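You operate a simulated robot arm through the tools that you are given. There is no shell and no other tool. Be economical: measure what you need, move in short steps, check, and stop when the job is done.

The job below is to be done with a simulated two-armed robot. You get a single attempt, and the scene is never put back.

TASK
Bring the loaded blue carrier to the place marked goods.
Fine: turn its swing arm over the load before the lift. Carry it with both hands: it is wide. Push the fence home against it and lock the fence.

Only the result counts: the job must be done as asked and must still hold three seconds after the hand-in. Knocking over, shifting, dropping, spilling or breaking anything else fails it.

THE ROBOT
Two 7-joint arms with two-finger parallel grippers on one trunk, on a base that drives. Base frame: it is fixed to the floor where the robot stands at the start and does not move with it; the origin is under the middle of the robot, x ahead of it, y to its left, z up; the surface under the hand at the start is at about z = 780. Lengths are in mm, angles in rad, forces in N, time in s.
The left shoulder is at the start at [50, 177, 1179], the right one opposite. With the tool pointing down near the work surface each hand reaches from about 100 to 680 mm from the robot's upright axis, wherever it stands, measured 20 degrees to its own side. Places, roughly: green wing latch [-1200, -500, 700]; lock lever of the fence [-1200, 600, 800]; orange bar marked fence [-1100, 300, 700]; place marked goods [-1300, 300, 700]; swing arm of the blue carrier [500, 100, 1000]; upright steel plate with a bar grip [-1300, 1200, 800]; yellow swing arm [-1400, 1000, 800]; yellow wing latch [-1200, -300, 700]. Payload 3.43 kg a hand.
The TCP of each hand is the grasp point between the finger pads, 34 mm short of the fingertips. In the tool frame z runs along the fingers and y along their closing line. Largest opening 128 mm; finger width 24, thickness 12; the body of the gripper, 48 by 130 mm, starts 96 mm behind the TCP.
Orientation is that of the tool frame in the base frame, as a unit quaternion [x, y, z, w]. With the fingers straight down and closing along the base's y, the tool's x points along the base's -x, its y along +y and its z along -z.

THE INTERFACE
- The arms move only by the tool step_arm. It takes "left_motion", "right_motion" or both (then of equal length, played together; a hand with none holds still); each is a list of rows, each an object (a shift or turn left out is 0, a gripper value left out holds the last) with "slide": the shift along the base's x, y, z in mm, a list of three; "rotation": the turn, a rotation vector about the base's x, y, z in rad, a list of three; "grip": the closure in counts, from 0 (fully open) to 255 (shut). In form: [{"slide": [tx, ty, tz], "rotation": [wx, wy, wz], "grip": grip}, ...]. A call has 1 to 10 rows; each row is the pose to reach, as a shift and turn from the pose commanded when the call began. Each row takes 0.2 s and may step no farther than 50 mm and 0.15 rad from the row before; otherwise, or with a gripper value out of range, the whole call is refused. A pose out of reach is approached as far as the arm can. The call stops where the force on the tool passes 90 N (or 10 N more than at its start, if that is more) or the arm is blocked; 0.2 s more then pass. Each finger travels about 108 mm/s and halts on what it meets, pressing with about 23 N; the grip force reading is that of the motor and also rises with nothing between the fingers. The clock runs only during rows and for 0.2 s after the last one: add rows that repeat a pose to give the fingers time. The reply holds the time, the measured pose of the TCP, the force on the tool along the base axes, the opening and the grip force, in the units named above and with some noise, with the torque about the TCP (base axes, N m) and any sound that the robot's microphone picked up.
- Cameras (640 x 400 px; columns grow to the right, rows downward): "scene" is now at [153.5, 25.7, 1335.3]; the picture's right is [0.31, -0.95, 0.00], its down [-0.58, -0.19, -0.79] and it looks along [0.76, 0.24, -0.61] (base axes); focal length 214 px, centre (320, 200). "left" rides on the left gripper at [76, 11, -160] in its tool frame; the picture's right is [-0.15, 0.99, 0.00], its down [-0.88, -0.13, -0.46] and it looks along [-0.45, -0.07, 0.89] (tool axes); focal length 234 px, centre (320, 200). "right" rides on the right gripper at [76, -11, -160] in its tool frame; the picture's right is [0.15, 0.99, 0.00], its down [-0.88, 0.13, -0.46] and it looks along [-0.45, 0.07, 0.89] (tool axes); focal length 234 px, centre (320, 200).
- grab_frame(camera): a new picture of that camera. The clock stands still meanwhile.
- lift_body(by): slides the trunk up (or, below 0, down) by that many mm; the arms and the scene camera ride with it, the base frame stays. It gives what a move gives, with no picture.
- steer(legs): drives the robot by 1 to 6 legs, each [ahead, turn to the left] in mm and rad, along the robot's own axes; the way and the turn of a leg run together, so that a leg with both is an arc; at most 1500 mm and 3.142 rad a leg. The arms and the cameras ride along, it lands a little off, and it stops where it bumps. It gives what a move gives.
- turn_head(pan, tilt): turns the head with the scene camera to pan (to the left, within 1.396 rad either way) and tilt (down, from -0.506 to 1.204), counted from straight ahead of the robot. It gives what a move gives.
- locate(camera, pixels): for up to 12 pixels [column, row] of the newest picture of that camera ("zoom" is the newest enlarged one), the place [x, y, z] in the base frame of the surface seen there, good to about 2 mm. The clock stands still meanwhile.
- zoom(camera, box): a new picture of the part [left, top, right, bottom] of that camera's present view, enlarged. The clock stands still meanwhile.
- finish_job(): hands the job in; it is judged then, once.

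Go step by step. Measure first, check grasps and placings, and put right what went wrong. The budget is 80 turns and 70 pictures, counting those below and the enlarged ones. Unless the task says otherwise, let go and move clear before handing in, and close with one line.

The tools are called after "Call:" as a command line: name --argument value ..., lists and objects as JSON in quotes. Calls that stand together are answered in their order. step_arm: Moves the arms, as the interface text tells. Its arguments: {"type":"object","properties":{"left_motion":{"type":"array","items":{"type":"object","properties":{"slide":{"type":"array","items":{"type":"number"}},"rotation":{"type":"array","items":{"type":"number"}},"grip":{"type":"number"}}}},"right_motion":{"type":"array","items":{"type":"object","properties":{"slide":{"type":"array","items":{"type":"number"}},"rotation":{"type":"array","items":{"type":"number"}},"grip":{"type":"number"}}}}},"required":[]} The other tools are called the same way: lift_body (by) slides the trunk up or down; steer (legs) drives the base; turn_head (pan, tilt) turns the head that bears the scene camera; grab_frame (camera) takes a picture; locate (camera, pixels) gives the place of the surface under pixels of a picture; zoom (camera, box) takes an enlarged picture of a part of a camera's view; finish_job () hands the job in.

At the start:

```text
time: 0.0
left_tool_pos: [398.1, 284.4, 1247.6]
left_tool_rot: [0.001, 1.0, 0.0, 0.0]
left_wrist_force: [0.1, 1.0, 0.7]
left_torque: [-0.03, -0.01, 0.01]
left_gripper_width: 128.2
left_finger_force: 0.2
right_tool_pos: [438.6, -35.5, 1198.1]
right_tool_rot: [0.0, 1.0, 0.0, 0.0]
right_wrist_force: [-0.2, 0.5, 0.8]
right_torque: [0.0, -0.03, -0.01]
right_gripper_width: 128.0
right_finger_force: 0.0
trunk travel left (down, up): [-350.0, 51.0]
robot x, y, heading: [-3.4, -0.8, 0.003]
head pan, tilt: [0.311, 0.653]
```

scene: 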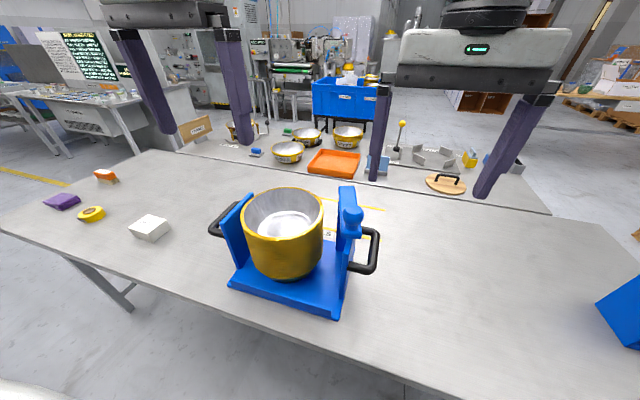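
right: 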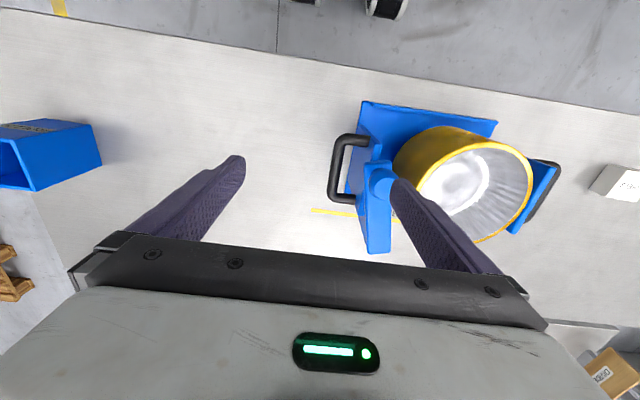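
left: 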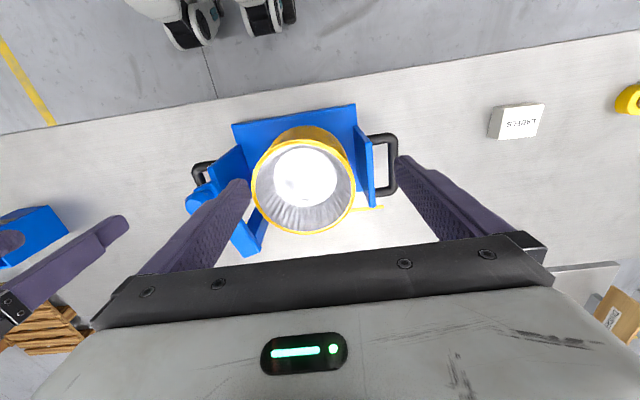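

The pictures show the blue carrier with a yellow pot (scene ~[285,250]), black handles on both sides and the swing arm on its right post (~[350,215]). I zoom in on it to measure.

Call:
zoom --camera "scene" --box '[190, 160, 400, 330]'

Call:
locate --camera "scene" --pixels '[[347, 188], [352, 212], [353, 232], [372, 228], [374, 270], [212, 232], [225, 210], [232, 282], [336, 318], [283, 190], [322, 215], [245, 225]]'

Call:
locate --camera "right" --pixels '[[378, 175], [378, 250], [335, 165], [362, 137], [345, 202], [550, 175], [375, 205], [362, 105], [497, 122], [460, 180]]'

Call:
locate --camera "left" --pixels '[[395, 163], [372, 138], [372, 195], [233, 125], [355, 105], [372, 205], [197, 195], [248, 250], [195, 170]]'

```text
2.35 times, centred on (295, 245) of scene
```

zoom: 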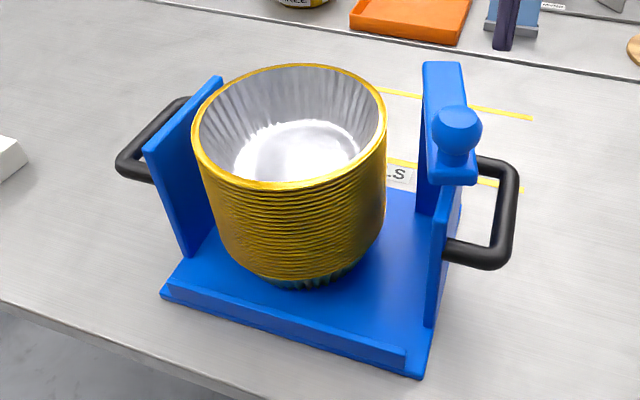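

```text
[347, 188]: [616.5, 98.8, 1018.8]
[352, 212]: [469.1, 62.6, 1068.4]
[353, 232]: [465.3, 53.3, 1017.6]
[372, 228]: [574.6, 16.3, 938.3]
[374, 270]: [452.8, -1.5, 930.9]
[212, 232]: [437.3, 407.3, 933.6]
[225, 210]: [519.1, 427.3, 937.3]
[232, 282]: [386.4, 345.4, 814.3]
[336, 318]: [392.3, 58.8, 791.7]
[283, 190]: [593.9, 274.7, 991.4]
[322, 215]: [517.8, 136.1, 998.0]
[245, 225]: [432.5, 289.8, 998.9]
```

```text
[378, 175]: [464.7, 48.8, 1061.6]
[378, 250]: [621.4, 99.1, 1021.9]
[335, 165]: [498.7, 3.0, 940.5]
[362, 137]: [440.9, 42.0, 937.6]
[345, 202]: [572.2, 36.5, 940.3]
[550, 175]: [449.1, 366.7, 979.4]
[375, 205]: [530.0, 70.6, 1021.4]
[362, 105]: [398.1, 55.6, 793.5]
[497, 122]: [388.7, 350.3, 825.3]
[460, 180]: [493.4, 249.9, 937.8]
```

```text
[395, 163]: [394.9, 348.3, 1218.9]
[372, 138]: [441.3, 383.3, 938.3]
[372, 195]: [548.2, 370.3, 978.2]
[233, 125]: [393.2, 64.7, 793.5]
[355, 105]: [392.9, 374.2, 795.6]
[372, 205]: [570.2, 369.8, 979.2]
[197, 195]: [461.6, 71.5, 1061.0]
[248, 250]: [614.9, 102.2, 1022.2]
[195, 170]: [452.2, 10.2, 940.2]
```

The arm bar runs from the knob [465,60,1065] to about [618,99,1020]; I must find its pivot. I zoom closer from the hands.

Call:
zoom --camera "right" --box '[300, 90, 440, 270]'

Call:
zoom --camera "scene" --box '[310, 175, 390, 245]'

Call:
zoom --camera "left" --box '[170, 90, 410, 270]'

```text
2.22 times, centred on (370, 180) of right
```

zoom: 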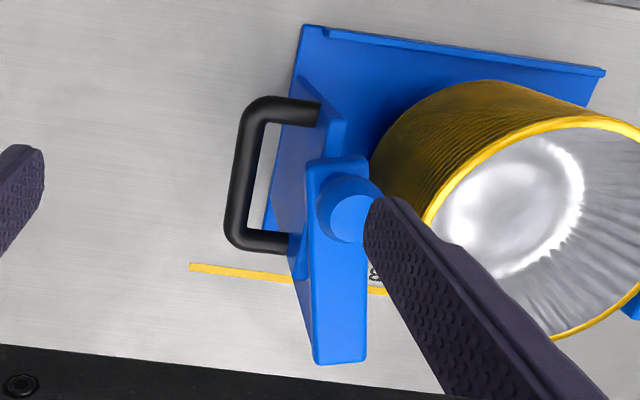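

```text
5.71 times, centred on (350, 210) of scene
```

zoom: 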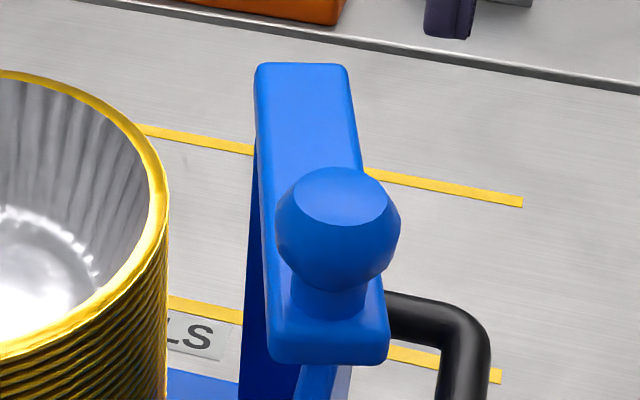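

```text
2.22 times, centred on (290, 180) of left
```

zoom: 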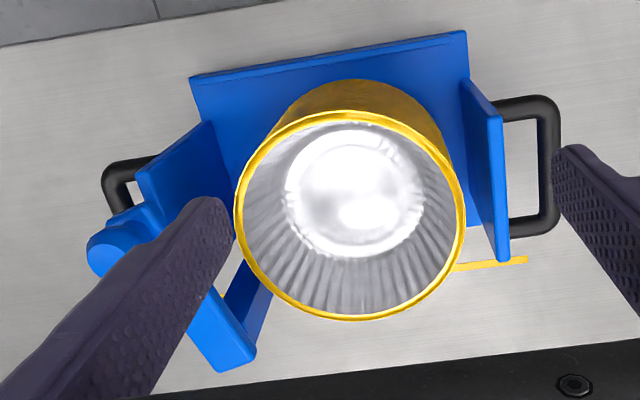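

The pivot is still unclear. I move the right hand back to the side and tilt it to look at the carrier from the right.

Call:
step_arm --right_motion '[{"slide": [-10, -50, 0], "rotation": [0.15, 0, 0]}, {"slide": [-20, -100, 0], "rotation": [0.3, 0, 0]}, {"slide": [-30, -145, 0], "rotation": [0.45, 0, 0]}, {"slide": [-40, -190, 0], "rotation": [0.6, 0, 0]}, {"slide": [-50, -230, 0], "rotation": [0.75, 0, 0]}, {"slide": [-50, -250, 0], "rotation": [0.9, 0, 0]}, {"slide": [-50, -250, 0], "rotation": [0.9, 0, 0]}]'

Call:
grab_frame --camera "right"

Call:
zoom --camera "left" --box '[150, 80, 430, 270]'

```text
refused: row 1 steps farther than a row can; nothing moved
```

```text
62 pictures are left
```

right: 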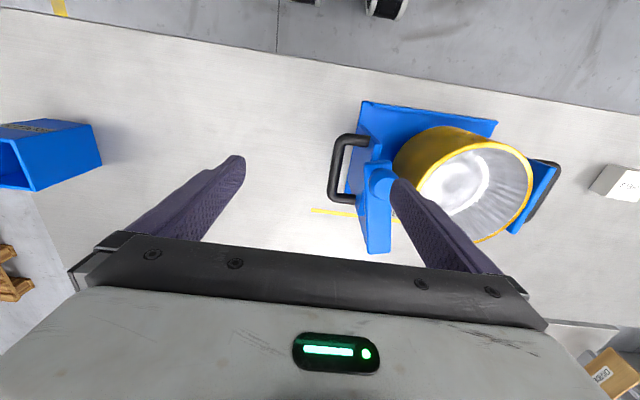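

```text
2.11 times, centred on (290, 175) of left
```

zoom: 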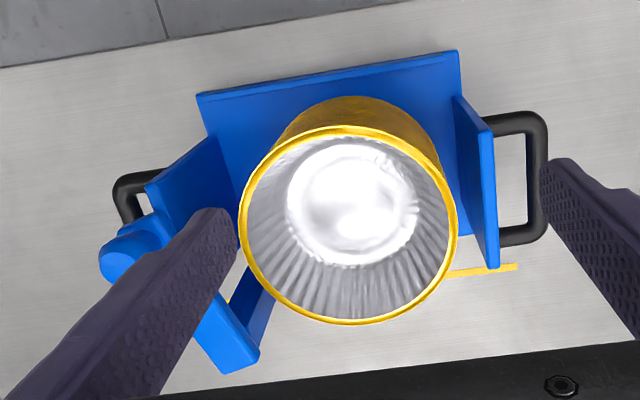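

The row step was too large; I use smaller steps.

Call:
step_arm --right_motion '[{"slide": [-8, -45, 0], "rotation": [0.13, 0, 0]}, {"slide": [-16, -90, 0], "rotation": [0.26, 0, 0]}, {"slide": [-24, -135, 0], "rotation": [0.39, 0, 0]}, {"slide": [-32, -180, 0], "rotation": [0.52, 0, 0]}, {"slide": [-40, -220, 0], "rotation": [0.65, 0, 0]}, {"slide": [-44, -240, 0], "rotation": [0.78, 0, 0]}, {"slide": [-44, -250, 0], "rotation": [0.9, 0, 0]}]'

Call:
grab_frame --camera "right"

```text
time: 1.6
left_tool_pos: [399.3, 283.2, 1247.5]
left_tool_rot: [0.0, 1.0, 0.0, 0.0]
left_wrist_force: [-0.4, 0.4, -0.1]
left_torque: [0.04, 0.01, -0.02]
left_gripper_width: 127.6
left_finger_force: 0.0
right_tool_pos: [395.0, -284.1, 1198.5]
right_tool_rot: [0.0, 0.9, 0.437, 0.0]
right_wrist_force: [0.5, 0.0, 0.5]
right_torque: [0.0, -0.01, 0.0]
right_gripper_width: 127.9
right_finger_force: 0.0
trunk travel left (down, up): [-350.0, 51.0]
robot x, y, heading: [2.1, 3.9, -0.0]
head pan, tilt: [0.311, 0.653]
```

```text
60 pictures are left
```

right: 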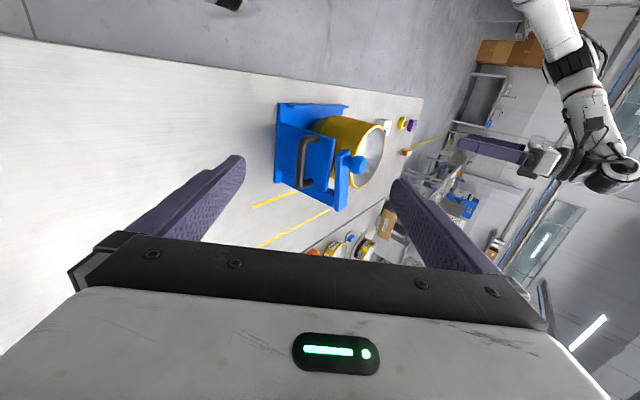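

Call:
zoom --camera "right" --box '[260, 90, 400, 220]'

Call:
zoom --camera "scene" --box '[190, 90, 540, 250]'

```text
3.08 times, centred on (330, 155) of right
```

zoom: 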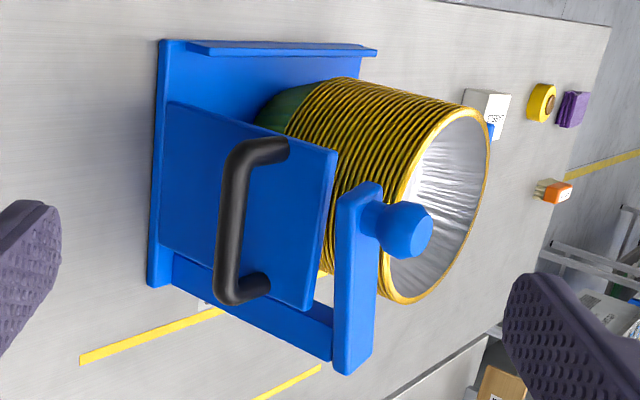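

```text
1.83 times, centred on (365, 170) of scene
```

zoom: 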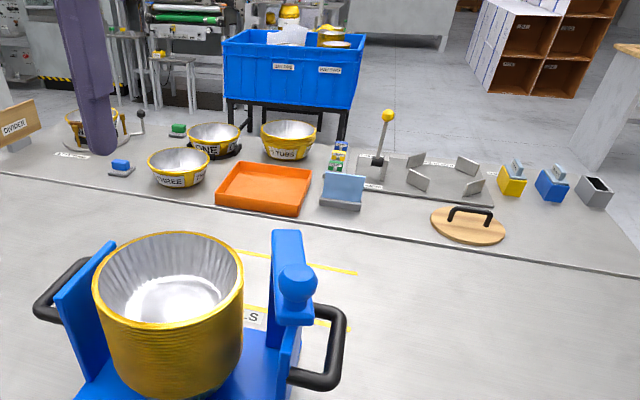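

Now it is clear: a post stands at the far right corner and the arm pivots on it, with the knob at the free near end. I measure the arm.

Call:
zoom --camera "right" --box '[310, 140, 390, 220]'

Call:
locate --camera "scene" --pixels '[[342, 187], [353, 187], [343, 200], [354, 202], [347, 205], [346, 236], [357, 233], [352, 208], [345, 218], [359, 218]]'

```text
5.00 times, centred on (350, 180) of right
```

zoom: 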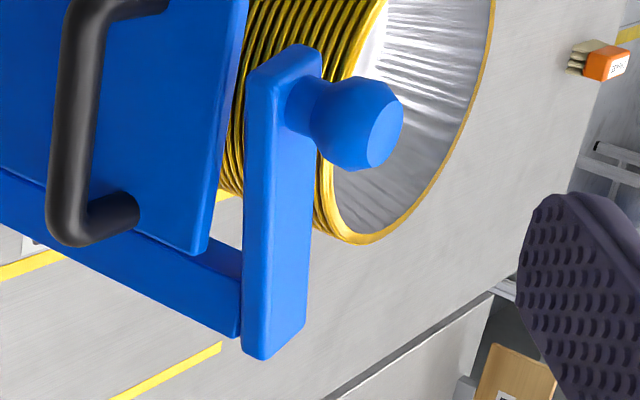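

```text
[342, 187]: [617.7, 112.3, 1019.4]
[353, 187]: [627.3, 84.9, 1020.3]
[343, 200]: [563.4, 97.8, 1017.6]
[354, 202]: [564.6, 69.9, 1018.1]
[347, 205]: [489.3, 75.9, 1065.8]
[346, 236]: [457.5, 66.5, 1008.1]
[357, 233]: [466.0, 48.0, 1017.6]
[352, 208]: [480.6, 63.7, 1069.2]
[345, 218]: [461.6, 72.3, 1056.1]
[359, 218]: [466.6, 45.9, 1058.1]
```

Call:
locate --camera "zoom" --pixels '[[250, 90], [249, 340], [270, 345], [300, 320], [295, 60], [285, 75], [240, 300], [345, 240], [350, 125], [380, 120], [225, 320], [320, 225]]'

```text
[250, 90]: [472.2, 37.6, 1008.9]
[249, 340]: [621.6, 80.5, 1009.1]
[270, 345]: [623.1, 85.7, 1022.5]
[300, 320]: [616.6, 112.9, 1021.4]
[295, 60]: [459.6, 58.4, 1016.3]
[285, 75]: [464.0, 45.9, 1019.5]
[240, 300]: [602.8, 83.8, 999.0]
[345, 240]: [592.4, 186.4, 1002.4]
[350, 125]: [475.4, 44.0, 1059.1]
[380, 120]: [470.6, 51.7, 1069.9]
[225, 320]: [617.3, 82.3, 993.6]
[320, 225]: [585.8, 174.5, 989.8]
```

The pivot is about [606,95] with the knob at about [474,59,1055]; arm underside ~1005 just clears the rim at ~1002. I move the left hand aside and bring the right hand above the knob.

Call:
step_arm --right_motion '[{"slide": [10, 43, 0], "rotation": [-0.13, 0, 0]}, {"slide": [20, 86, 0], "rotation": [-0.26, 0, 0]}, {"slide": [30, 129, 0], "rotation": [-0.39, 0, 0]}, {"slide": [40, 172, 0], "rotation": [-0.52, 0, 0]}, {"slide": [50, 215, 0], "rotation": [-0.65, 0, 0]}, {"slide": [60, 258, 0], "rotation": [-0.78, 0, 0]}, {"slide": [70, 301, -15], "rotation": [-0.9, 0, 0]}, {"slide": [79, 344, -35], "rotation": [-0.9, 0, 0], "grip": 80}, {"slide": [79, 344, -45], "rotation": [-0.9, 0, 0], "grip": 80}]' --left_motion '[{"slide": [0, 40, 0]}, {"slide": [0, 80, 0]}, {"slide": [0, 120, 0]}, {"slide": [0, 160, 0]}, {"slide": [0, 160, 0]}, {"slide": [0, 160, 0]}, {"slide": [0, 160, 0]}, {"slide": [0, 160, 0]}, {"slide": [0, 160, 0]}]'

Call:
grab_frame --camera "right"

```text
time: 3.6
left_tool_pos: [398.8, 442.8, 1249.4]
left_tool_rot: [0.0, 1.0, -0.001, -0.001]
left_wrist_force: [0.8, -0.8, -0.7]
left_torque: [0.01, -0.01, -0.06]
left_gripper_width: 128.0
left_finger_force: 0.0
right_tool_pos: [474.7, 58.3, 1154.8]
right_tool_rot: [0.001, 1.0, 0.0, 0.001]
right_wrist_force: [-0.2, -0.5, 0.4]
right_torque: [0.01, 0.0, 0.01]
right_gripper_width: 87.6
right_finger_force: 0.0
trunk travel left (down, up): [-350.0, 51.0]
robot x, y, heading: [0.4, 0.5, 0.002]
head pan, tilt: [0.311, 0.653]
```

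```text
56 pictures are left
```

right: 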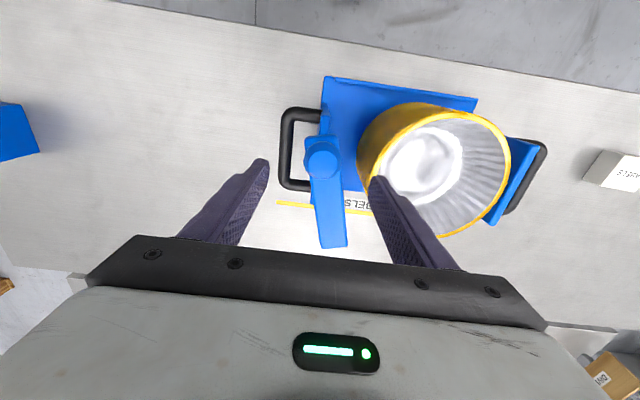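

The knob (~[322,160]) lies between the fingers; I check its place exactly.

Call:
locate --camera "right" --pixels '[[322, 145], [308, 160], [336, 160], [322, 158], [322, 172], [332, 245], [318, 243], [346, 243], [362, 165], [507, 150], [440, 235], [430, 105]]'

```text
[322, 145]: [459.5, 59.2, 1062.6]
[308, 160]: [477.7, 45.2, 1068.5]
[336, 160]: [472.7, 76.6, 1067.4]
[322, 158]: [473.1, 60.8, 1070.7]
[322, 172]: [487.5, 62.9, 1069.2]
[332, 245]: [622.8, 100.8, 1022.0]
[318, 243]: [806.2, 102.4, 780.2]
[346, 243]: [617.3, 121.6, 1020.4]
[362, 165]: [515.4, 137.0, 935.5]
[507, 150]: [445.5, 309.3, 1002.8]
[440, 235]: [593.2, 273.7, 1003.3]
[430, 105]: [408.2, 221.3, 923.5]
```

Knob centre is [476,61], top 1070. I lower over it and close to a snug hold.

Call:
step_arm --right_motion '[{"slide": [2, 2, -45]}, {"slide": [2, 2, -80]}, {"slide": [2, 2, -95]}, {"slide": [2, 2, -95], "grip": 172}, {"slide": [2, 2, -95], "grip": 172}, {"slide": [2, 2, -95], "grip": 172}]'

Call:
zoom --camera "right" --box '[200, 60, 460, 280]'

```text
time: 5.0
left_tool_pos: [398.0, 443.7, 1248.2]
left_tool_rot: [0.0, 1.0, 0.001, 0.0]
left_wrist_force: [0.3, 0.1, 0.1]
left_torque: [-0.04, 0.01, -0.02]
left_gripper_width: 128.0
left_finger_force: 0.0
right_tool_pos: [477.0, 61.7, 1059.4]
right_tool_rot: [-0.001, 1.0, 0.0, 0.0]
right_wrist_force: [-0.3, 0.5, 0.1]
right_torque: [-0.04, -0.03, 0.01]
right_gripper_width: 41.5
right_finger_force: 0.0
trunk travel left (down, up): [-350.0, 51.0]
robot x, y, heading: [-0.5, 0.1, -0.003]
head pan, tilt: [0.311, 0.653]
```

```text
1.82 times, centred on (330, 170) of right
```

zoom: 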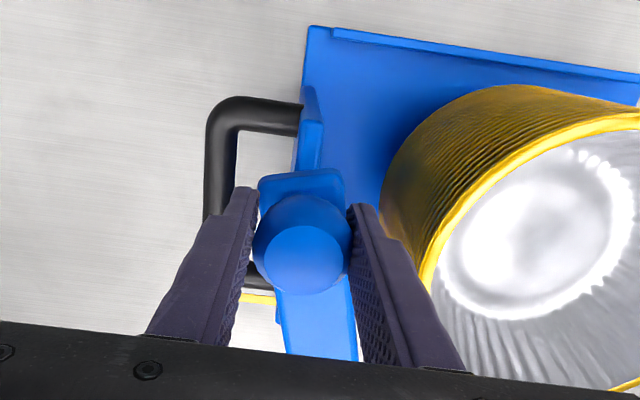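

The knob sits caged between the pads. I swing it along the arc around the pivot, turning the hand with it.

Call:
step_arm --right_motion '[{"slide": [-3, 16, 0], "rotation": [0, 0, -0.122]}, {"slide": [-4, 32, 0], "rotation": [0, 0, -0.244]}, {"slide": [-3.6, 48.7, 0], "rotation": [0, 0, -0.366]}, {"slide": [-0.8, 65, 0], "rotation": [0, 0, -0.489]}, {"slide": [4, 80.6, 0], "rotation": [0, 0, -0.611]}]'

Call:
zoom --camera "right" --box '[200, 60, 460, 280]'

```text
time: 6.4
left_tool_pos: [398.4, 444.0, 1247.8]
left_tool_rot: [0.0, 1.0, 0.0, 0.001]
left_wrist_force: [0.2, 0.4, -0.8]
left_torque: [0.05, 0.02, 0.02]
left_gripper_width: 128.0
left_finger_force: 0.0
right_tool_pos: [500.2, 115.7, 1052.3]
right_tool_rot: [0.331, 0.944, -0.001, -0.007]
right_wrist_force: [-1.0, 0.0, 0.2]
right_torque: [0.02, 0.0, -0.04]
right_gripper_width: 41.5
right_finger_force: 0.0
trunk travel left (down, up): [-350.0, 51.0]
robot x, y, heading: [0.4, 0.0, 0.001]
head pan, tilt: [0.311, 0.653]
stopped in row 5 (right hand): the arm was blocked; the commanded pose is now the measured one
```

```text
1.82 times, centred on (330, 170) of right
```

zoom: 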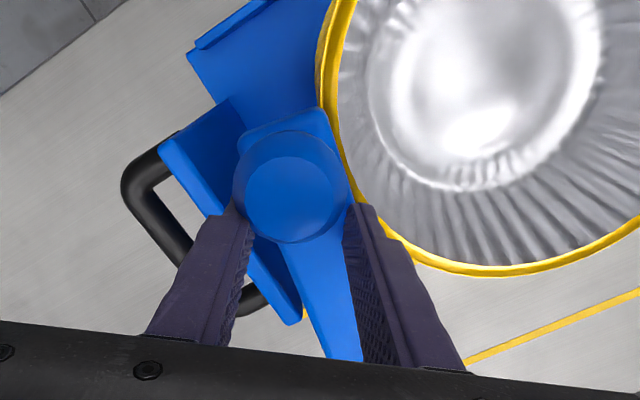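

The hand got stuck short (probably a joint limit from the turn). I check where the knob is now.

Call:
locate --camera "zoom" --pixels '[[288, 195], [288, 115], [240, 170], [345, 190], [330, 340], [335, 130]]'

Call:
grab_frame --camera "scene"

```text
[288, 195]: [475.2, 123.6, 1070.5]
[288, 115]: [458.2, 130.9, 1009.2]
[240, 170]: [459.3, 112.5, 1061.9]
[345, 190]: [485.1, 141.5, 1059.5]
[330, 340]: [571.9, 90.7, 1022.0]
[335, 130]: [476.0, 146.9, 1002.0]
```

```text
53 pictures are left
```

scene: 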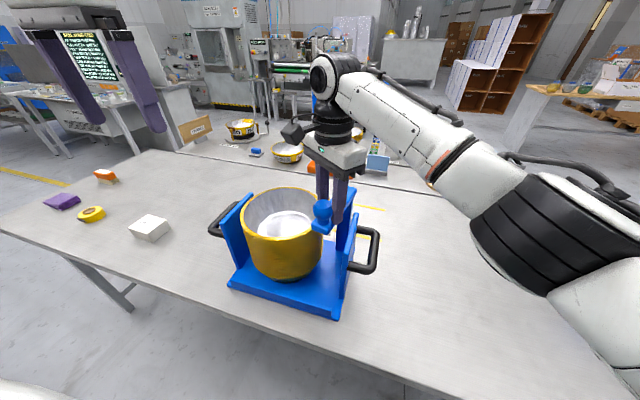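

The knob is at [475,126] (arm turned ~28°), free of contact. I open, rise, unturn the hand and re-centre over the knob.

Call:
step_arm --right_motion '[{"grip": 100}, {"grip": 100}, {"slide": [-5, 0, 30], "grip": 100}, {"slide": [-10, 4, 60], "rotation": [0, 0, 0.1], "grip": 80}, {"slide": [-15, 6, 60], "rotation": [0, 0, 0.24]}, {"slide": [-20, 8, 60], "rotation": [0, 0, 0.38]}, {"slide": [-25, 10, 60], "rotation": [0, 0, 0.52]}, {"slide": [-25, 10.5, 60], "rotation": [0, 0, 0.67]}, {"slide": [-25, 10.5, 60], "rotation": [0, 0, 0.67]}]'

Call:
grab_frame --camera "right"

```text
time: 8.6
left_tool_pos: [399.0, 444.4, 1248.6]
left_tool_rot: [-0.001, 1.0, 0.0, 0.001]
left_wrist_force: [0.4, 0.5, 0.3]
left_torque: [-0.03, 0.01, 0.0]
left_gripper_width: 128.1
left_finger_force: 0.0
right_tool_pos: [495.0, 102.7, 1115.2]
right_tool_rot: [0.029, 1.0, 0.002, -0.007]
right_wrist_force: [0.5, 0.1, 0.2]
right_torque: [-0.03, -0.04, 0.03]
right_gripper_width: 87.7
right_finger_force: 0.0
trunk travel left (down, up): [-350.0, 51.0]
robot x, y, heading: [0.9, -2.2, -0.003]
head pan, tilt: [0.311, 0.653]
stopped in row 9 (right hand): the arm was blocked; the commanded pose is now the measured one
```

```text
52 pictures are left
```

right: 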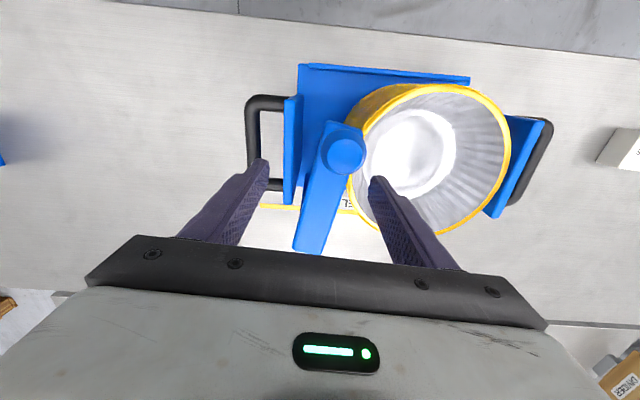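

The right arm can't reach farther left, so the left hand will finish the swing. I pull the right hand aside and bring the left one above the knob.

Call:
step_arm --right_motion '[{"slide": [0, 0, 45]}, {"slide": [-10, -45, 60]}, {"slide": [-20, -90, 60]}, {"slide": [-30, -135, 60]}, {"slide": [-40, -180, 60]}, {"slide": [-50, -225, 60]}, {"slide": [-50, -270, 60]}, {"slide": [-50, -315, 60]}]'

Call:
step_arm --left_motion '[{"slide": [10, -40, 0]}, {"slide": [20, -80, 0]}, {"slide": [30, -120, -10], "grip": 80}, {"slide": [40, -160, -20]}, {"slide": [50, -200, -35]}, {"slide": [60, -240, -55]}, {"slide": [70, -280, -75]}, {"slide": [76, -317, -95]}, {"slide": [76, -317, -95]}]'

Call:
grab_frame --camera "left"

```text
time: 10.4
left_tool_pos: [395.7, 443.2, 1248.7]
left_tool_rot: [0.0, 1.0, 0.0, 0.0]
left_wrist_force: [0.4, 0.0, 0.2]
left_torque: [0.01, -0.01, -0.03]
left_gripper_width: 128.1
left_finger_force: 0.0
right_tool_pos: [442.3, -210.0, 1174.4]
right_tool_rot: [0.025, 1.0, 0.0, -0.007]
right_wrist_force: [-0.3, -0.3, 0.1]
right_torque: [0.04, -0.01, 0.0]
right_gripper_width: 87.7
right_finger_force: 0.0
trunk travel left (down, up): [-350.0, 51.0]
robot x, y, heading: [-0.9, 0.3, -0.002]
head pan, tilt: [0.311, 0.653]
```

```text
time: 12.4
left_tool_pos: [476.0, 127.2, 1152.2]
left_tool_rot: [0.0, 1.0, -0.002, 0.0]
left_wrist_force: [0.3, -0.5, 0.3]
left_torque: [0.02, 0.01, -0.01]
left_gripper_width: 87.9
left_finger_force: 0.1
right_tool_pos: [442.2, -208.8, 1175.9]
right_tool_rot: [0.027, 1.0, 0.002, -0.007]
right_wrist_force: [0.2, -0.3, 0.8]
right_torque: [-0.02, -0.01, -0.02]
right_gripper_width: 87.6
right_finger_force: 0.1
trunk travel left (down, up): [-350.0, 51.0]
robot x, y, heading: [-2.7, 0.3, -0.001]
head pan, tilt: [0.311, 0.653]
```

```text
51 pictures are left
```

left: 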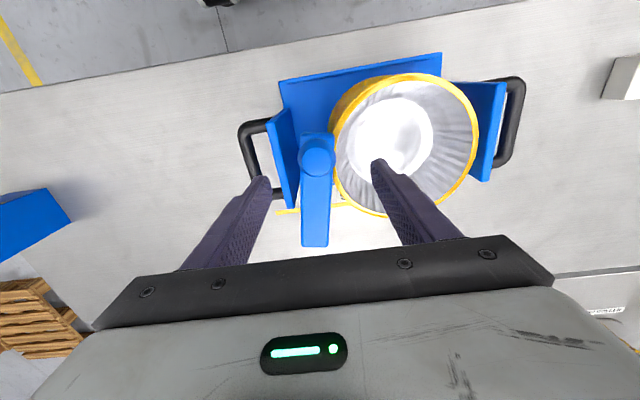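

Call:
locate --camera "left" --pixels '[[318, 155], [303, 157], [333, 157], [318, 142], [316, 168], [316, 240]]'

Call:
step_arm --left_motion '[{"slide": [0, 0, -45]}, {"slide": [0, 0, -80]}, {"slide": [0, 0, -94]}, {"slide": [0, 0, -94], "grip": 170}, {"slide": [0, 0, -94], "grip": 170}, {"slide": [0, 0, -94], "grip": 170}]'

```text
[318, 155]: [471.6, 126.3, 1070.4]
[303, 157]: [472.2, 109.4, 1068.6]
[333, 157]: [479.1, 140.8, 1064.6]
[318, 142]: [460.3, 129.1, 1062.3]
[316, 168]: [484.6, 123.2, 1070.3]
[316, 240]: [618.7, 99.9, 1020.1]
```

```text
time: 13.8
left_tool_pos: [475.0, 127.9, 1059.8]
left_tool_rot: [-0.001, 1.0, 0.001, 0.0]
left_wrist_force: [-0.4, -0.3, 0.4]
left_torque: [-0.04, -0.02, -0.03]
left_gripper_width: 42.9
left_finger_force: 0.0
right_tool_pos: [442.1, -209.0, 1174.7]
right_tool_rot: [0.025, 1.0, 0.001, -0.008]
right_wrist_force: [0.2, -0.4, 0.8]
right_torque: [-0.02, 0.01, -0.01]
right_gripper_width: 87.8
right_finger_force: 0.0
trunk travel left (down, up): [-350.0, 51.0]
robot x, y, heading: [-1.8, -2.8, -0.001]
head pan, tilt: [0.311, 0.653]
```

I continue the arc with the left hand.

Call:
step_arm --left_motion '[{"slide": [4.7, 15.7, 0], "rotation": [0, 0, -0.12]}, {"slide": [11.4, 30.7, 0], "rotation": [0, 0, -0.24]}, {"slide": [19.8, 44.8, 0], "rotation": [0, 0, -0.36]}, {"slide": [29.8, 57.8, 0], "rotation": [0, 0, -0.48]}, {"slide": [41.4, 69.4, 0], "rotation": [0, 0, -0.6]}, {"slide": [48, 75, 0], "rotation": [0, 0, -0.66]}]'

Call:
grab_frame --camera "left"

```text
time: 15.2
left_tool_pos: [522.7, 202.6, 1059.6]
left_tool_rot: [0.325, 0.946, 0.0, 0.0]
left_wrist_force: [-1.1, -1.4, -0.7]
left_torque: [-0.05, 0.03, -0.02]
left_gripper_width: 43.7
left_finger_force: 0.8
right_tool_pos: [442.3, -210.5, 1175.1]
right_tool_rot: [0.025, 1.0, 0.001, -0.007]
right_wrist_force: [-0.9, 0.3, -0.7]
right_torque: [0.02, -0.03, -0.01]
right_gripper_width: 88.1
right_finger_force: 0.1
trunk travel left (down, up): [-350.0, 51.0]
robot x, y, heading: [-0.4, -1.1, 0.004]
head pan, tilt: [0.311, 0.653]
```

```text
50 pictures are left
```

left: 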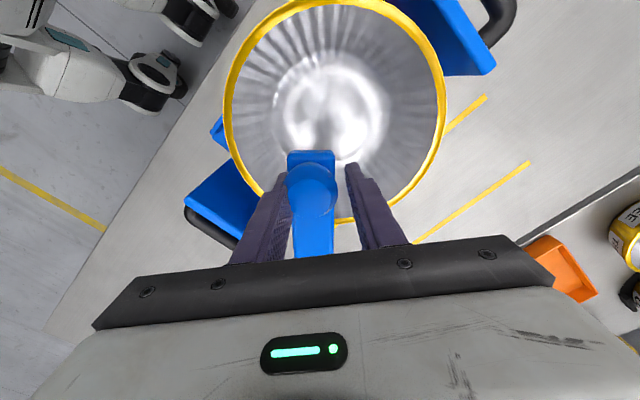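

Call:
locate --camera "left" --pixels '[[228, 110], [442, 100], [330, 2], [270, 180], [400, 200], [312, 160], [312, 185], [312, 245], [420, 30], [250, 40]]'

```text
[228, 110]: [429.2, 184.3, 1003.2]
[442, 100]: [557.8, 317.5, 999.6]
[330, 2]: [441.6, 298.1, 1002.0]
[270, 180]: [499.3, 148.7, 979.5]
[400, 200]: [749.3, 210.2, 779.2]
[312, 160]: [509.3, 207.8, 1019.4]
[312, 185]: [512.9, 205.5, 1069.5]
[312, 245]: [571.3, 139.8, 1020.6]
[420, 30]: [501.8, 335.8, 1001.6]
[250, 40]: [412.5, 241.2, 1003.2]
```

The pot centre is about [507,240] (124° from the pivot) and the arm stands at ~130°. I swing it slightly further, feeling for a stop.

Call:
step_arm --left_motion '[{"slide": [8, 5.5, 0], "rotation": [0, 0, -0.07]}, {"slide": [16, 10, 0], "rotation": [0, 0, -0.14]}, {"slide": [16, 10, 0], "rotation": [0, 0, -0.14]}]'

Call:
grab_frame --camera "left"

```text
time: 16.0
left_tool_pos: [522.6, 201.4, 1059.6]
left_tool_rot: [0.324, 0.946, 0.0, 0.0]
left_wrist_force: [-0.7, -0.6, -0.3]
left_torque: [0.0, 0.01, -0.02]
left_gripper_width: 43.2
left_finger_force: 0.3
left hand out of reach, approached as far as the arm can: row 1, 2, 3
right_tool_pos: [442.5, -209.9, 1175.3]
right_tool_rot: [0.026, 1.0, 0.001, -0.007]
right_wrist_force: [0.7, 0.5, -0.5]
right_torque: [0.01, 0.0, 0.02]
right_gripper_width: 88.0
right_finger_force: 0.0
trunk travel left (down, up): [-350.0, 51.0]
robot x, y, heading: [3.3, -0.2, -0.001]
head pan, tilt: [0.311, 0.653]
```

```text
49 pictures are left
```

left: 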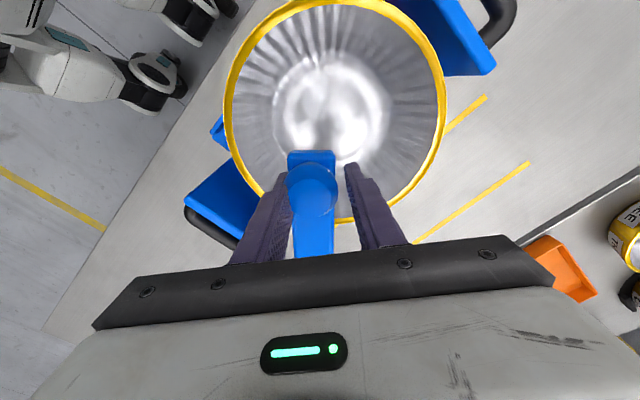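

The left hand is out of reach with that turn; I unturn it somewhat while pushing on.

Call:
step_arm --left_motion '[{"slide": [0, 0, 0], "rotation": [0, 0, 0.12]}, {"slide": [0, 0, 0], "rotation": [0, 0, 0.24]}, {"slide": [4, 3, 0], "rotation": [0, 0, 0.34]}, {"slide": [8, 6, 0], "rotation": [0, 0, 0.34]}, {"slide": [12, 8, 0], "rotation": [0, 0, 0.34]}, {"slide": [16, 10, 0], "rotation": [0, 0, 0.34]}, {"slide": [16, 10, 0], "rotation": [0, 0, 0.34]}]'

Call:
grab_frame --camera "left"

```text
time: 17.6
left_tool_pos: [538.2, 211.2, 1059.3]
left_tool_rot: [0.159, 0.987, 0.0, 0.0]
left_wrist_force: [-1.0, -1.4, -0.3]
left_torque: [0.01, 0.0, 0.02]
left_gripper_width: 43.2
left_finger_force: 0.6
right_tool_pos: [442.3, -211.0, 1176.2]
right_tool_rot: [0.025, 1.0, 0.002, -0.007]
right_wrist_force: [-0.2, -1.4, 0.4]
right_torque: [0.04, 0.01, 0.02]
right_gripper_width: 87.7
right_finger_force: 0.0
trunk travel left (down, up): [-350.0, 51.0]
robot x, y, heading: [-2.2, 1.5, 0.0]
head pan, tilt: [0.311, 0.653]
```

```text
48 pictures are left
```

left: 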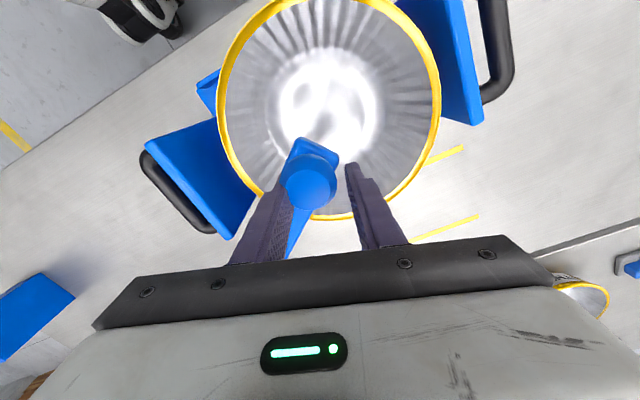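

Call:
locate --camera "left" --pixels '[[310, 185], [312, 145], [295, 235], [296, 183], [330, 190]]'

Call:
step_arm --left_motion '[{"slide": [6, 3, 0]}, {"slide": [12, 5, 0]}, {"slide": [18, 8, 0]}, {"slide": [24, 10, 0]}, {"slide": [24, 10, 0]}]'

Call:
grab_frame --camera "left"

```text
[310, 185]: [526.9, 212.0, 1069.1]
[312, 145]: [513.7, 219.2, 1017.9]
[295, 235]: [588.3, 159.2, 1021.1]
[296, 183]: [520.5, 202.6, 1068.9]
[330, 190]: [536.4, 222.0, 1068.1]
```

```text
time: 18.8
left_tool_pos: [563.6, 221.5, 1058.4]
left_tool_rot: [0.159, 0.987, 0.0, 0.001]
left_wrist_force: [3.9, -0.8, -0.5]
left_torque: [0.07, -0.01, 0.04]
left_gripper_width: 42.8
left_finger_force: 0.4
right_tool_pos: [443.5, -209.6, 1175.0]
right_tool_rot: [0.026, 1.0, 0.001, -0.007]
right_wrist_force: [0.9, -0.4, -0.9]
right_torque: [0.01, 0.02, -0.02]
right_gripper_width: 87.7
right_finger_force: 0.1
trunk travel left (down, up): [-350.0, 51.0]
robot x, y, heading: [0.5, 2.3, -0.005]
head pan, tilt: [0.311, 0.653]
```

```text
47 pictures are left
```

left: 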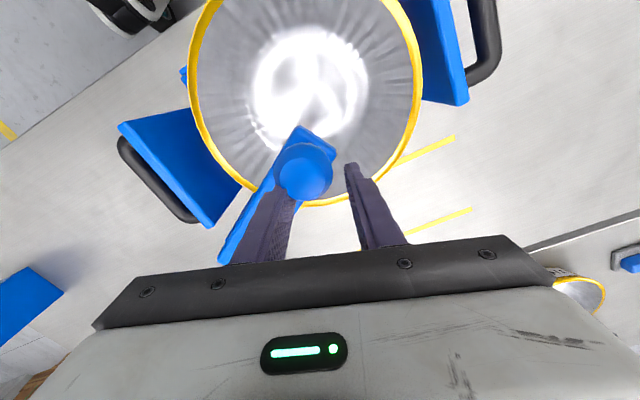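

Call:
locate --camera "left" --pixels '[[303, 180], [304, 135], [228, 245], [196, 100], [420, 80], [250, 190], [300, 203]]'

Call:
grab_frame --camera "scene"

```text
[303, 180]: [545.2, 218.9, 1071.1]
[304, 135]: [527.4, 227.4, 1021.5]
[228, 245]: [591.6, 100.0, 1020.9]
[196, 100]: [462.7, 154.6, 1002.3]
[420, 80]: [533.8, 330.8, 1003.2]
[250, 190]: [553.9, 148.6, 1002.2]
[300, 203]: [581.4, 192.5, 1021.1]
```

```text
46 pictures are left
```

scene: 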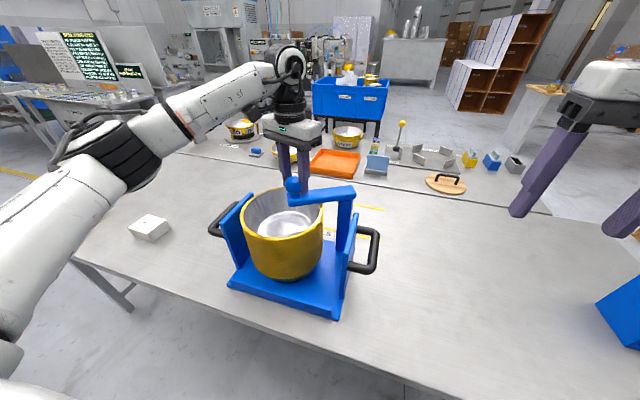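

The arm now stands at ~115°, across the pot. I push a touch more to feel whether a stop comes.

Call:
step_arm --left_motion '[{"slide": [6, 2, 0]}, {"slide": [12, 3, 0]}, {"slide": [18, 4, 0]}, {"slide": [18, 4, 0]}]'

Call:
zoom --camera "scene" --box '[200, 160, 400, 320]'

Call:
locate --camera "zoom" --pixels '[[300, 75], [300, 120], [400, 90], [480, 90], [470, 105]]'

```text
time: 19.8
left_tool_pos: [580.1, 227.3, 1058.6]
left_tool_rot: [0.159, 0.987, 0.0, 0.0]
left_wrist_force: [-0.2, 1.1, -0.3]
left_torque: [0.02, 0.04, 0.01]
left_gripper_width: 42.7
left_finger_force: 0.0
right_tool_pos: [442.7, -210.0, 1175.7]
right_tool_rot: [0.025, 1.0, 0.001, -0.008]
right_wrist_force: [0.8, -0.2, 0.3]
right_torque: [0.01, 0.01, 0.01]
right_gripper_width: 87.8
right_finger_force: 0.1
trunk travel left (down, up): [-350.0, 51.0]
robot x, y, heading: [0.3, -0.5, -0.001]
head pan, tilt: [0.311, 0.653]
```

```text
2.50 times, centred on (300, 240) of scene
```

zoom: 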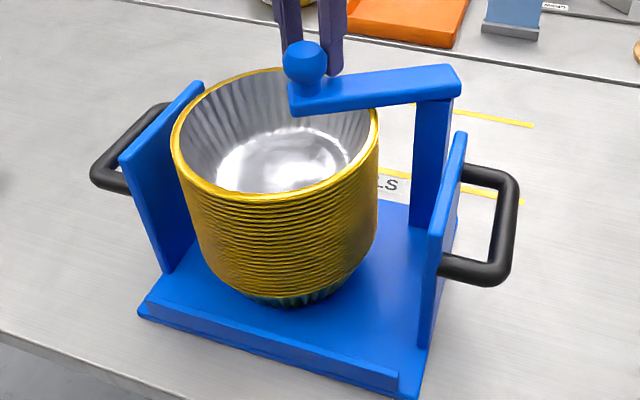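

```text
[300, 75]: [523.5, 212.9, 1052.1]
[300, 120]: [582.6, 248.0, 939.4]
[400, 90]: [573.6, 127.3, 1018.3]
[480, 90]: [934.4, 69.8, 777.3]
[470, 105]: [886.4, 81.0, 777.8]
```

The fingers slid past the knob, which stayed — likely a stop. I raise the left hand and measure the arm.

Call:
step_arm --left_motion '[{"grip": 60}, {"grip": 60}, {"slide": [0, 0, 40]}, {"slide": [-20, 10, 80]}, {"slide": [-60, 40, 100]}, {"slide": [-95, 75, 100]}]'

Call:
grab_frame --camera "left"

```text
refused: row 5 steps farther than a row can; nothing moved
```

```text
44 pictures are left
```

left: 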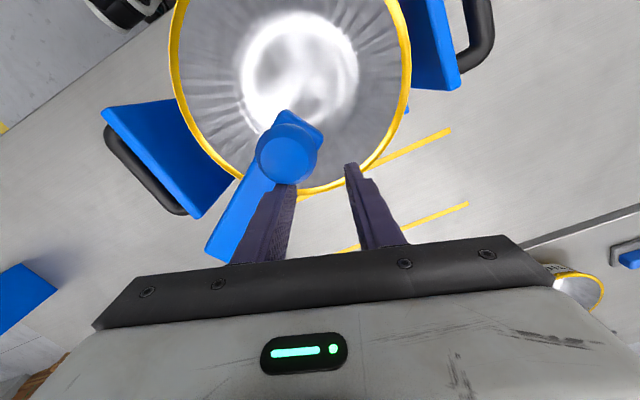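

Call:
locate --camera "left" --pixels '[[285, 155], [292, 118], [220, 240], [262, 175], [308, 160]]'

Call:
step_arm --left_motion '[{"grip": 60}, {"grip": 60}, {"slide": [0, 0, 40]}, {"slide": [-20, 10, 80]}, {"slide": [-50, 30, 100]}, {"slide": [-80, 55, 100]}, {"slide": [-110, 80, 100]}]'

Call:
zoom --camera "scene" --box '[200, 160, 400, 320]'

```text
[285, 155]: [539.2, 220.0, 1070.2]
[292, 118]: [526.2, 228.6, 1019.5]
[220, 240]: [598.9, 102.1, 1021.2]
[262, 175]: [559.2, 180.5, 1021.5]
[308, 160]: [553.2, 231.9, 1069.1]
```

```text
time: 21.4
left_tool_pos: [469.8, 307.6, 1160.6]
left_tool_rot: [0.16, 0.987, 0.0, 0.0]
left_wrist_force: [0.5, 0.3, -0.6]
left_torque: [-0.05, 0.01, 0.01]
left_gripper_width: 98.0
left_finger_force: 0.0
right_tool_pos: [443.1, -209.8, 1175.8]
right_tool_rot: [0.025, 1.0, 0.0, -0.007]
right_wrist_force: [-1.0, -0.2, -0.4]
right_torque: [0.0, -0.01, 0.0]
right_gripper_width: 87.8
right_finger_force: 0.1
trunk travel left (down, up): [-350.0, 51.0]
robot x, y, heading: [-1.7, 3.6, -0.004]
head pan, tilt: [0.311, 0.653]
```

```text
2.50 times, centred on (300, 240) of scene
```

zoom: 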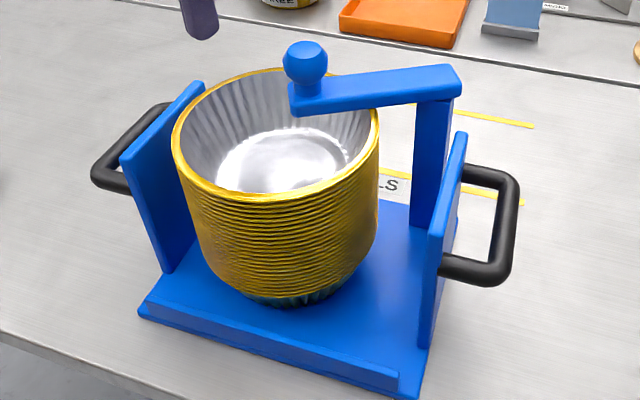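

The arm now lies over the pot at ~118° and resisted 4 N further push, so it is at its stop. Next I measure both handles and the goods place (turning the head comes later).

Call:
locate --camera "zoom" --pixels '[[96, 175], [125, 135], [160, 108], [115, 185], [512, 195], [500, 260], [470, 272], [490, 175], [505, 230], [150, 115], [140, 310], [400, 392]]'

Call:
step_arm --right_motion '[{"slide": [20, 45, 0], "grip": 0}, {"slide": [40, 90, 0]}, {"slide": [60, 135, 0]}, {"slide": [65, 175, -10]}, {"slide": [65, 215, -20]}]' --left_motion '[{"slide": [10, 30, 0], "rotation": [0, 0, 0.1], "grip": 0}, {"slide": [20, 60, 0], "rotation": [0, 0, 0.2]}, {"slide": [30, 90, 0], "rotation": [0, 0, 0.32]}, {"slide": [37, 112, 0], "rotation": [0, 0, 0.32]}, {"slide": [37, 112, 0], "rotation": [0, 0, 0.32]}]'

Call:
grab_frame --camera "left"

Call:
grab_frame --camera "right"

```text
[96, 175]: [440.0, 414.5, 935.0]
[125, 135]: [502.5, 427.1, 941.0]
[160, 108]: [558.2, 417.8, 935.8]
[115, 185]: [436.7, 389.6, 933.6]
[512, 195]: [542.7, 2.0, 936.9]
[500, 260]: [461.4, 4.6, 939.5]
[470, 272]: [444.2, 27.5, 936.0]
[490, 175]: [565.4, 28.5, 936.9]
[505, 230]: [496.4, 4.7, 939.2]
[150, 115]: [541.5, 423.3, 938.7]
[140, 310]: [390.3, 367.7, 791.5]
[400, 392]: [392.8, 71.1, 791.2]
```

```text
time: 22.6
left_tool_pos: [506.3, 420.2, 1158.4]
left_tool_rot: [-0.001, 1.0, -0.001, 0.0]
left_wrist_force: [0.1, 0.5, -0.3]
left_torque: [-0.04, 0.02, -0.02]
left_gripper_width: 128.0
left_finger_force: 0.1
right_tool_pos: [506.9, 5.9, 1154.6]
right_tool_rot: [0.025, 1.0, 0.0, -0.007]
right_wrist_force: [0.2, 0.8, 0.5]
right_torque: [-0.01, 0.02, -0.02]
right_gripper_width: 128.1
right_finger_force: 0.1
trunk travel left (down, up): [-350.0, 51.0]
robot x, y, heading: [4.5, -0.4, 0.002]
head pan, tilt: [0.311, 0.653]
```

```text
42 pictures are left
```

left: 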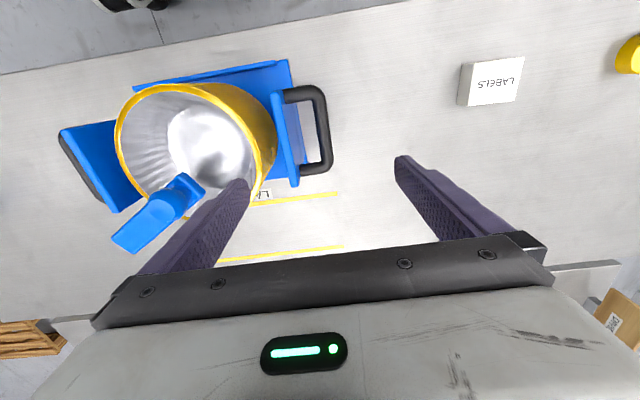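

```text
41 pictures are left
```

right: 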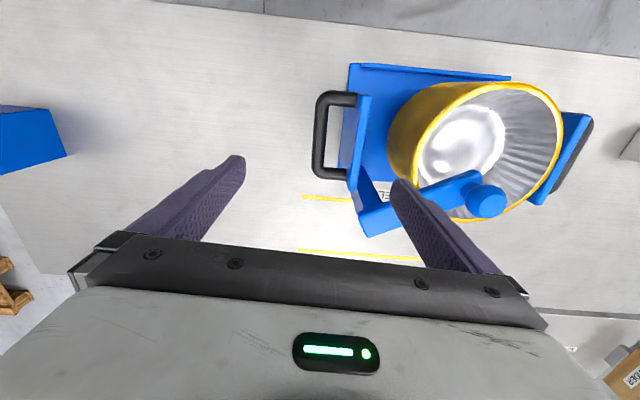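

Call:
locate --camera "left" --pixels '[[322, 105], [326, 130], [328, 155], [300, 92], [312, 170], [288, 150], [292, 180]]'

Call:
locate --camera "right" --pixels '[[320, 110], [318, 140], [317, 165], [340, 97], [335, 174], [360, 110], [352, 180]]'

```text
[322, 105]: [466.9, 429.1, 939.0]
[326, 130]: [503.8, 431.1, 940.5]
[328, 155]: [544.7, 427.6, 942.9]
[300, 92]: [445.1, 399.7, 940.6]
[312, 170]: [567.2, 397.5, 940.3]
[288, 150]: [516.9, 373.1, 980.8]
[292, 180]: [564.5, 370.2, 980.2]
```

```text
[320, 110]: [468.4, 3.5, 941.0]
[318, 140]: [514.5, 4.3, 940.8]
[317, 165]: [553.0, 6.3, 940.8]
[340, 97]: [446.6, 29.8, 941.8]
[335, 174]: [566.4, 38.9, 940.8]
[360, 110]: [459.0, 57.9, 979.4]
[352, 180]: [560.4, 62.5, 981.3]
```

The handle bars run along x at y≈429 (left) and y≈5 (right), centre z≈931. I narrow the fingers and lower both hands over them at x≈507.

Call:
step_arm --left_motion '[{"slide": [1, 9, 0], "grip": 150}, {"slide": [1, 9, -45]}, {"slide": [1, 9, -90]}, {"slide": [1, 9, -135]}, {"slide": [1, 9, -180]}, {"slide": [1, 9, -210]}, {"slide": [1, 9, -226]}, {"slide": [1, 9, -226]}]' --right_motion '[{"slide": [0, -1, 0], "rotation": [0, 0, 0.05], "grip": 150}, {"slide": [0, -1, -45], "rotation": [0, 0, 0.05]}, {"slide": [0, -1, -90], "rotation": [0, 0, 0.05]}, {"slide": [0, -1, -135], "rotation": [0, 0, 0.05]}, {"slide": [0, -1, -180], "rotation": [0, 0, 0.05]}, {"slide": [0, -1, -210], "rotation": [0, 0, 0.05]}, {"slide": [0, -1, -222], "rotation": [0, 0, 0.05]}, {"slide": [0, -1, -222], "rotation": [0, 0, 0.05]}]'

Call:
grab_frame --camera "scene"

```text
time: 24.4
left_tool_pos: [509.5, 428.6, 933.3]
left_tool_rot: [0.0, 1.0, 0.001, 0.0]
left_wrist_force: [0.1, -0.7, -0.9]
left_torque: [0.0, 0.03, -0.02]
left_gripper_width: 52.7
left_finger_force: 0.2
right_tool_pos: [507.5, 4.1, 933.2]
right_tool_rot: [0.0, 1.0, 0.001, -0.006]
right_wrist_force: [0.6, -0.9, 0.4]
right_torque: [0.01, 0.01, 0.02]
right_gripper_width: 52.5
right_finger_force: 0.0
trunk travel left (down, up): [-350.0, 51.0]
robot x, y, heading: [3.0, -0.5, 0.002]
head pan, tilt: [0.311, 0.653]
```

```text
40 pictures are left
```

scene: 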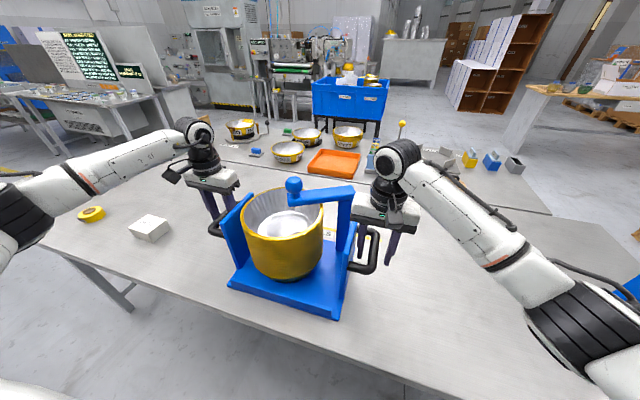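

Both hands straddle the bars. I close both grippers, then lift slightly.

Call:
step_arm --left_motion '[{"grip": 255}, {"grip": 255}, {"grip": 255}]' --right_motion '[{"grip": 255}, {"grip": 255}, {"grip": 255}]'

Call:
step_arm --left_motion '[{"slide": [0, 0, 10]}, {"slide": [0, 0, 20]}, {"slide": [0, 0, 30]}, {"slide": [0, 0, 30]}]' --right_motion '[{"slide": [0, 0, 10]}, {"slide": [0, 0, 20]}, {"slide": [0, 0, 30]}, {"slide": [0, 0, 30]}]'

Call:
grab_frame --camera "scene"

```text
time: 25.2
left_tool_pos: [508.6, 425.9, 933.1]
left_tool_rot: [0.0, 1.0, -0.002, 0.0]
left_wrist_force: [-1.2, -15.0, -0.3]
left_torque: [-0.06, 0.27, 0.57]
left_gripper_width: 22.0
left_finger_force: 23.4
right_tool_pos: [507.2, 6.1, 933.4]
right_tool_rot: [-0.001, 1.0, 0.003, -0.007]
right_wrist_force: [-0.3, 16.0, -0.4]
right_torque: [0.08, -0.68, 0.42]
right_gripper_width: 21.7
right_finger_force: 22.8
trunk travel left (down, up): [-350.0, 51.0]
robot x, y, heading: [-2.3, 0.8, 0.005]
head pan, tilt: [0.311, 0.653]
```

```text
time: 26.2
left_tool_pos: [508.6, 424.6, 961.7]
left_tool_rot: [0.002, 1.0, -0.003, -0.002]
left_wrist_force: [2.9, -21.2, -10.1]
left_torque: [-0.02, -0.39, 0.56]
left_gripper_width: 22.1
left_finger_force: 22.9
right_tool_pos: [507.8, 6.0, 960.9]
right_tool_rot: [-0.001, 1.0, 0.003, -0.009]
right_wrist_force: [-2.2, 21.8, -10.3]
right_torque: [-0.01, 0.5, 0.57]
right_gripper_width: 21.7
right_finger_force: 23.0
trunk travel left (down, up): [-350.0, 51.0]
robot x, y, heading: [0.2, -0.0, 0.003]
head pan, tilt: [0.311, 0.653]
```

```text
39 pictures are left
```

scene: 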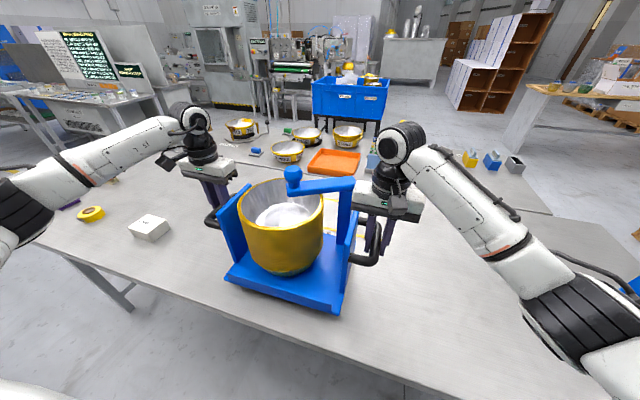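

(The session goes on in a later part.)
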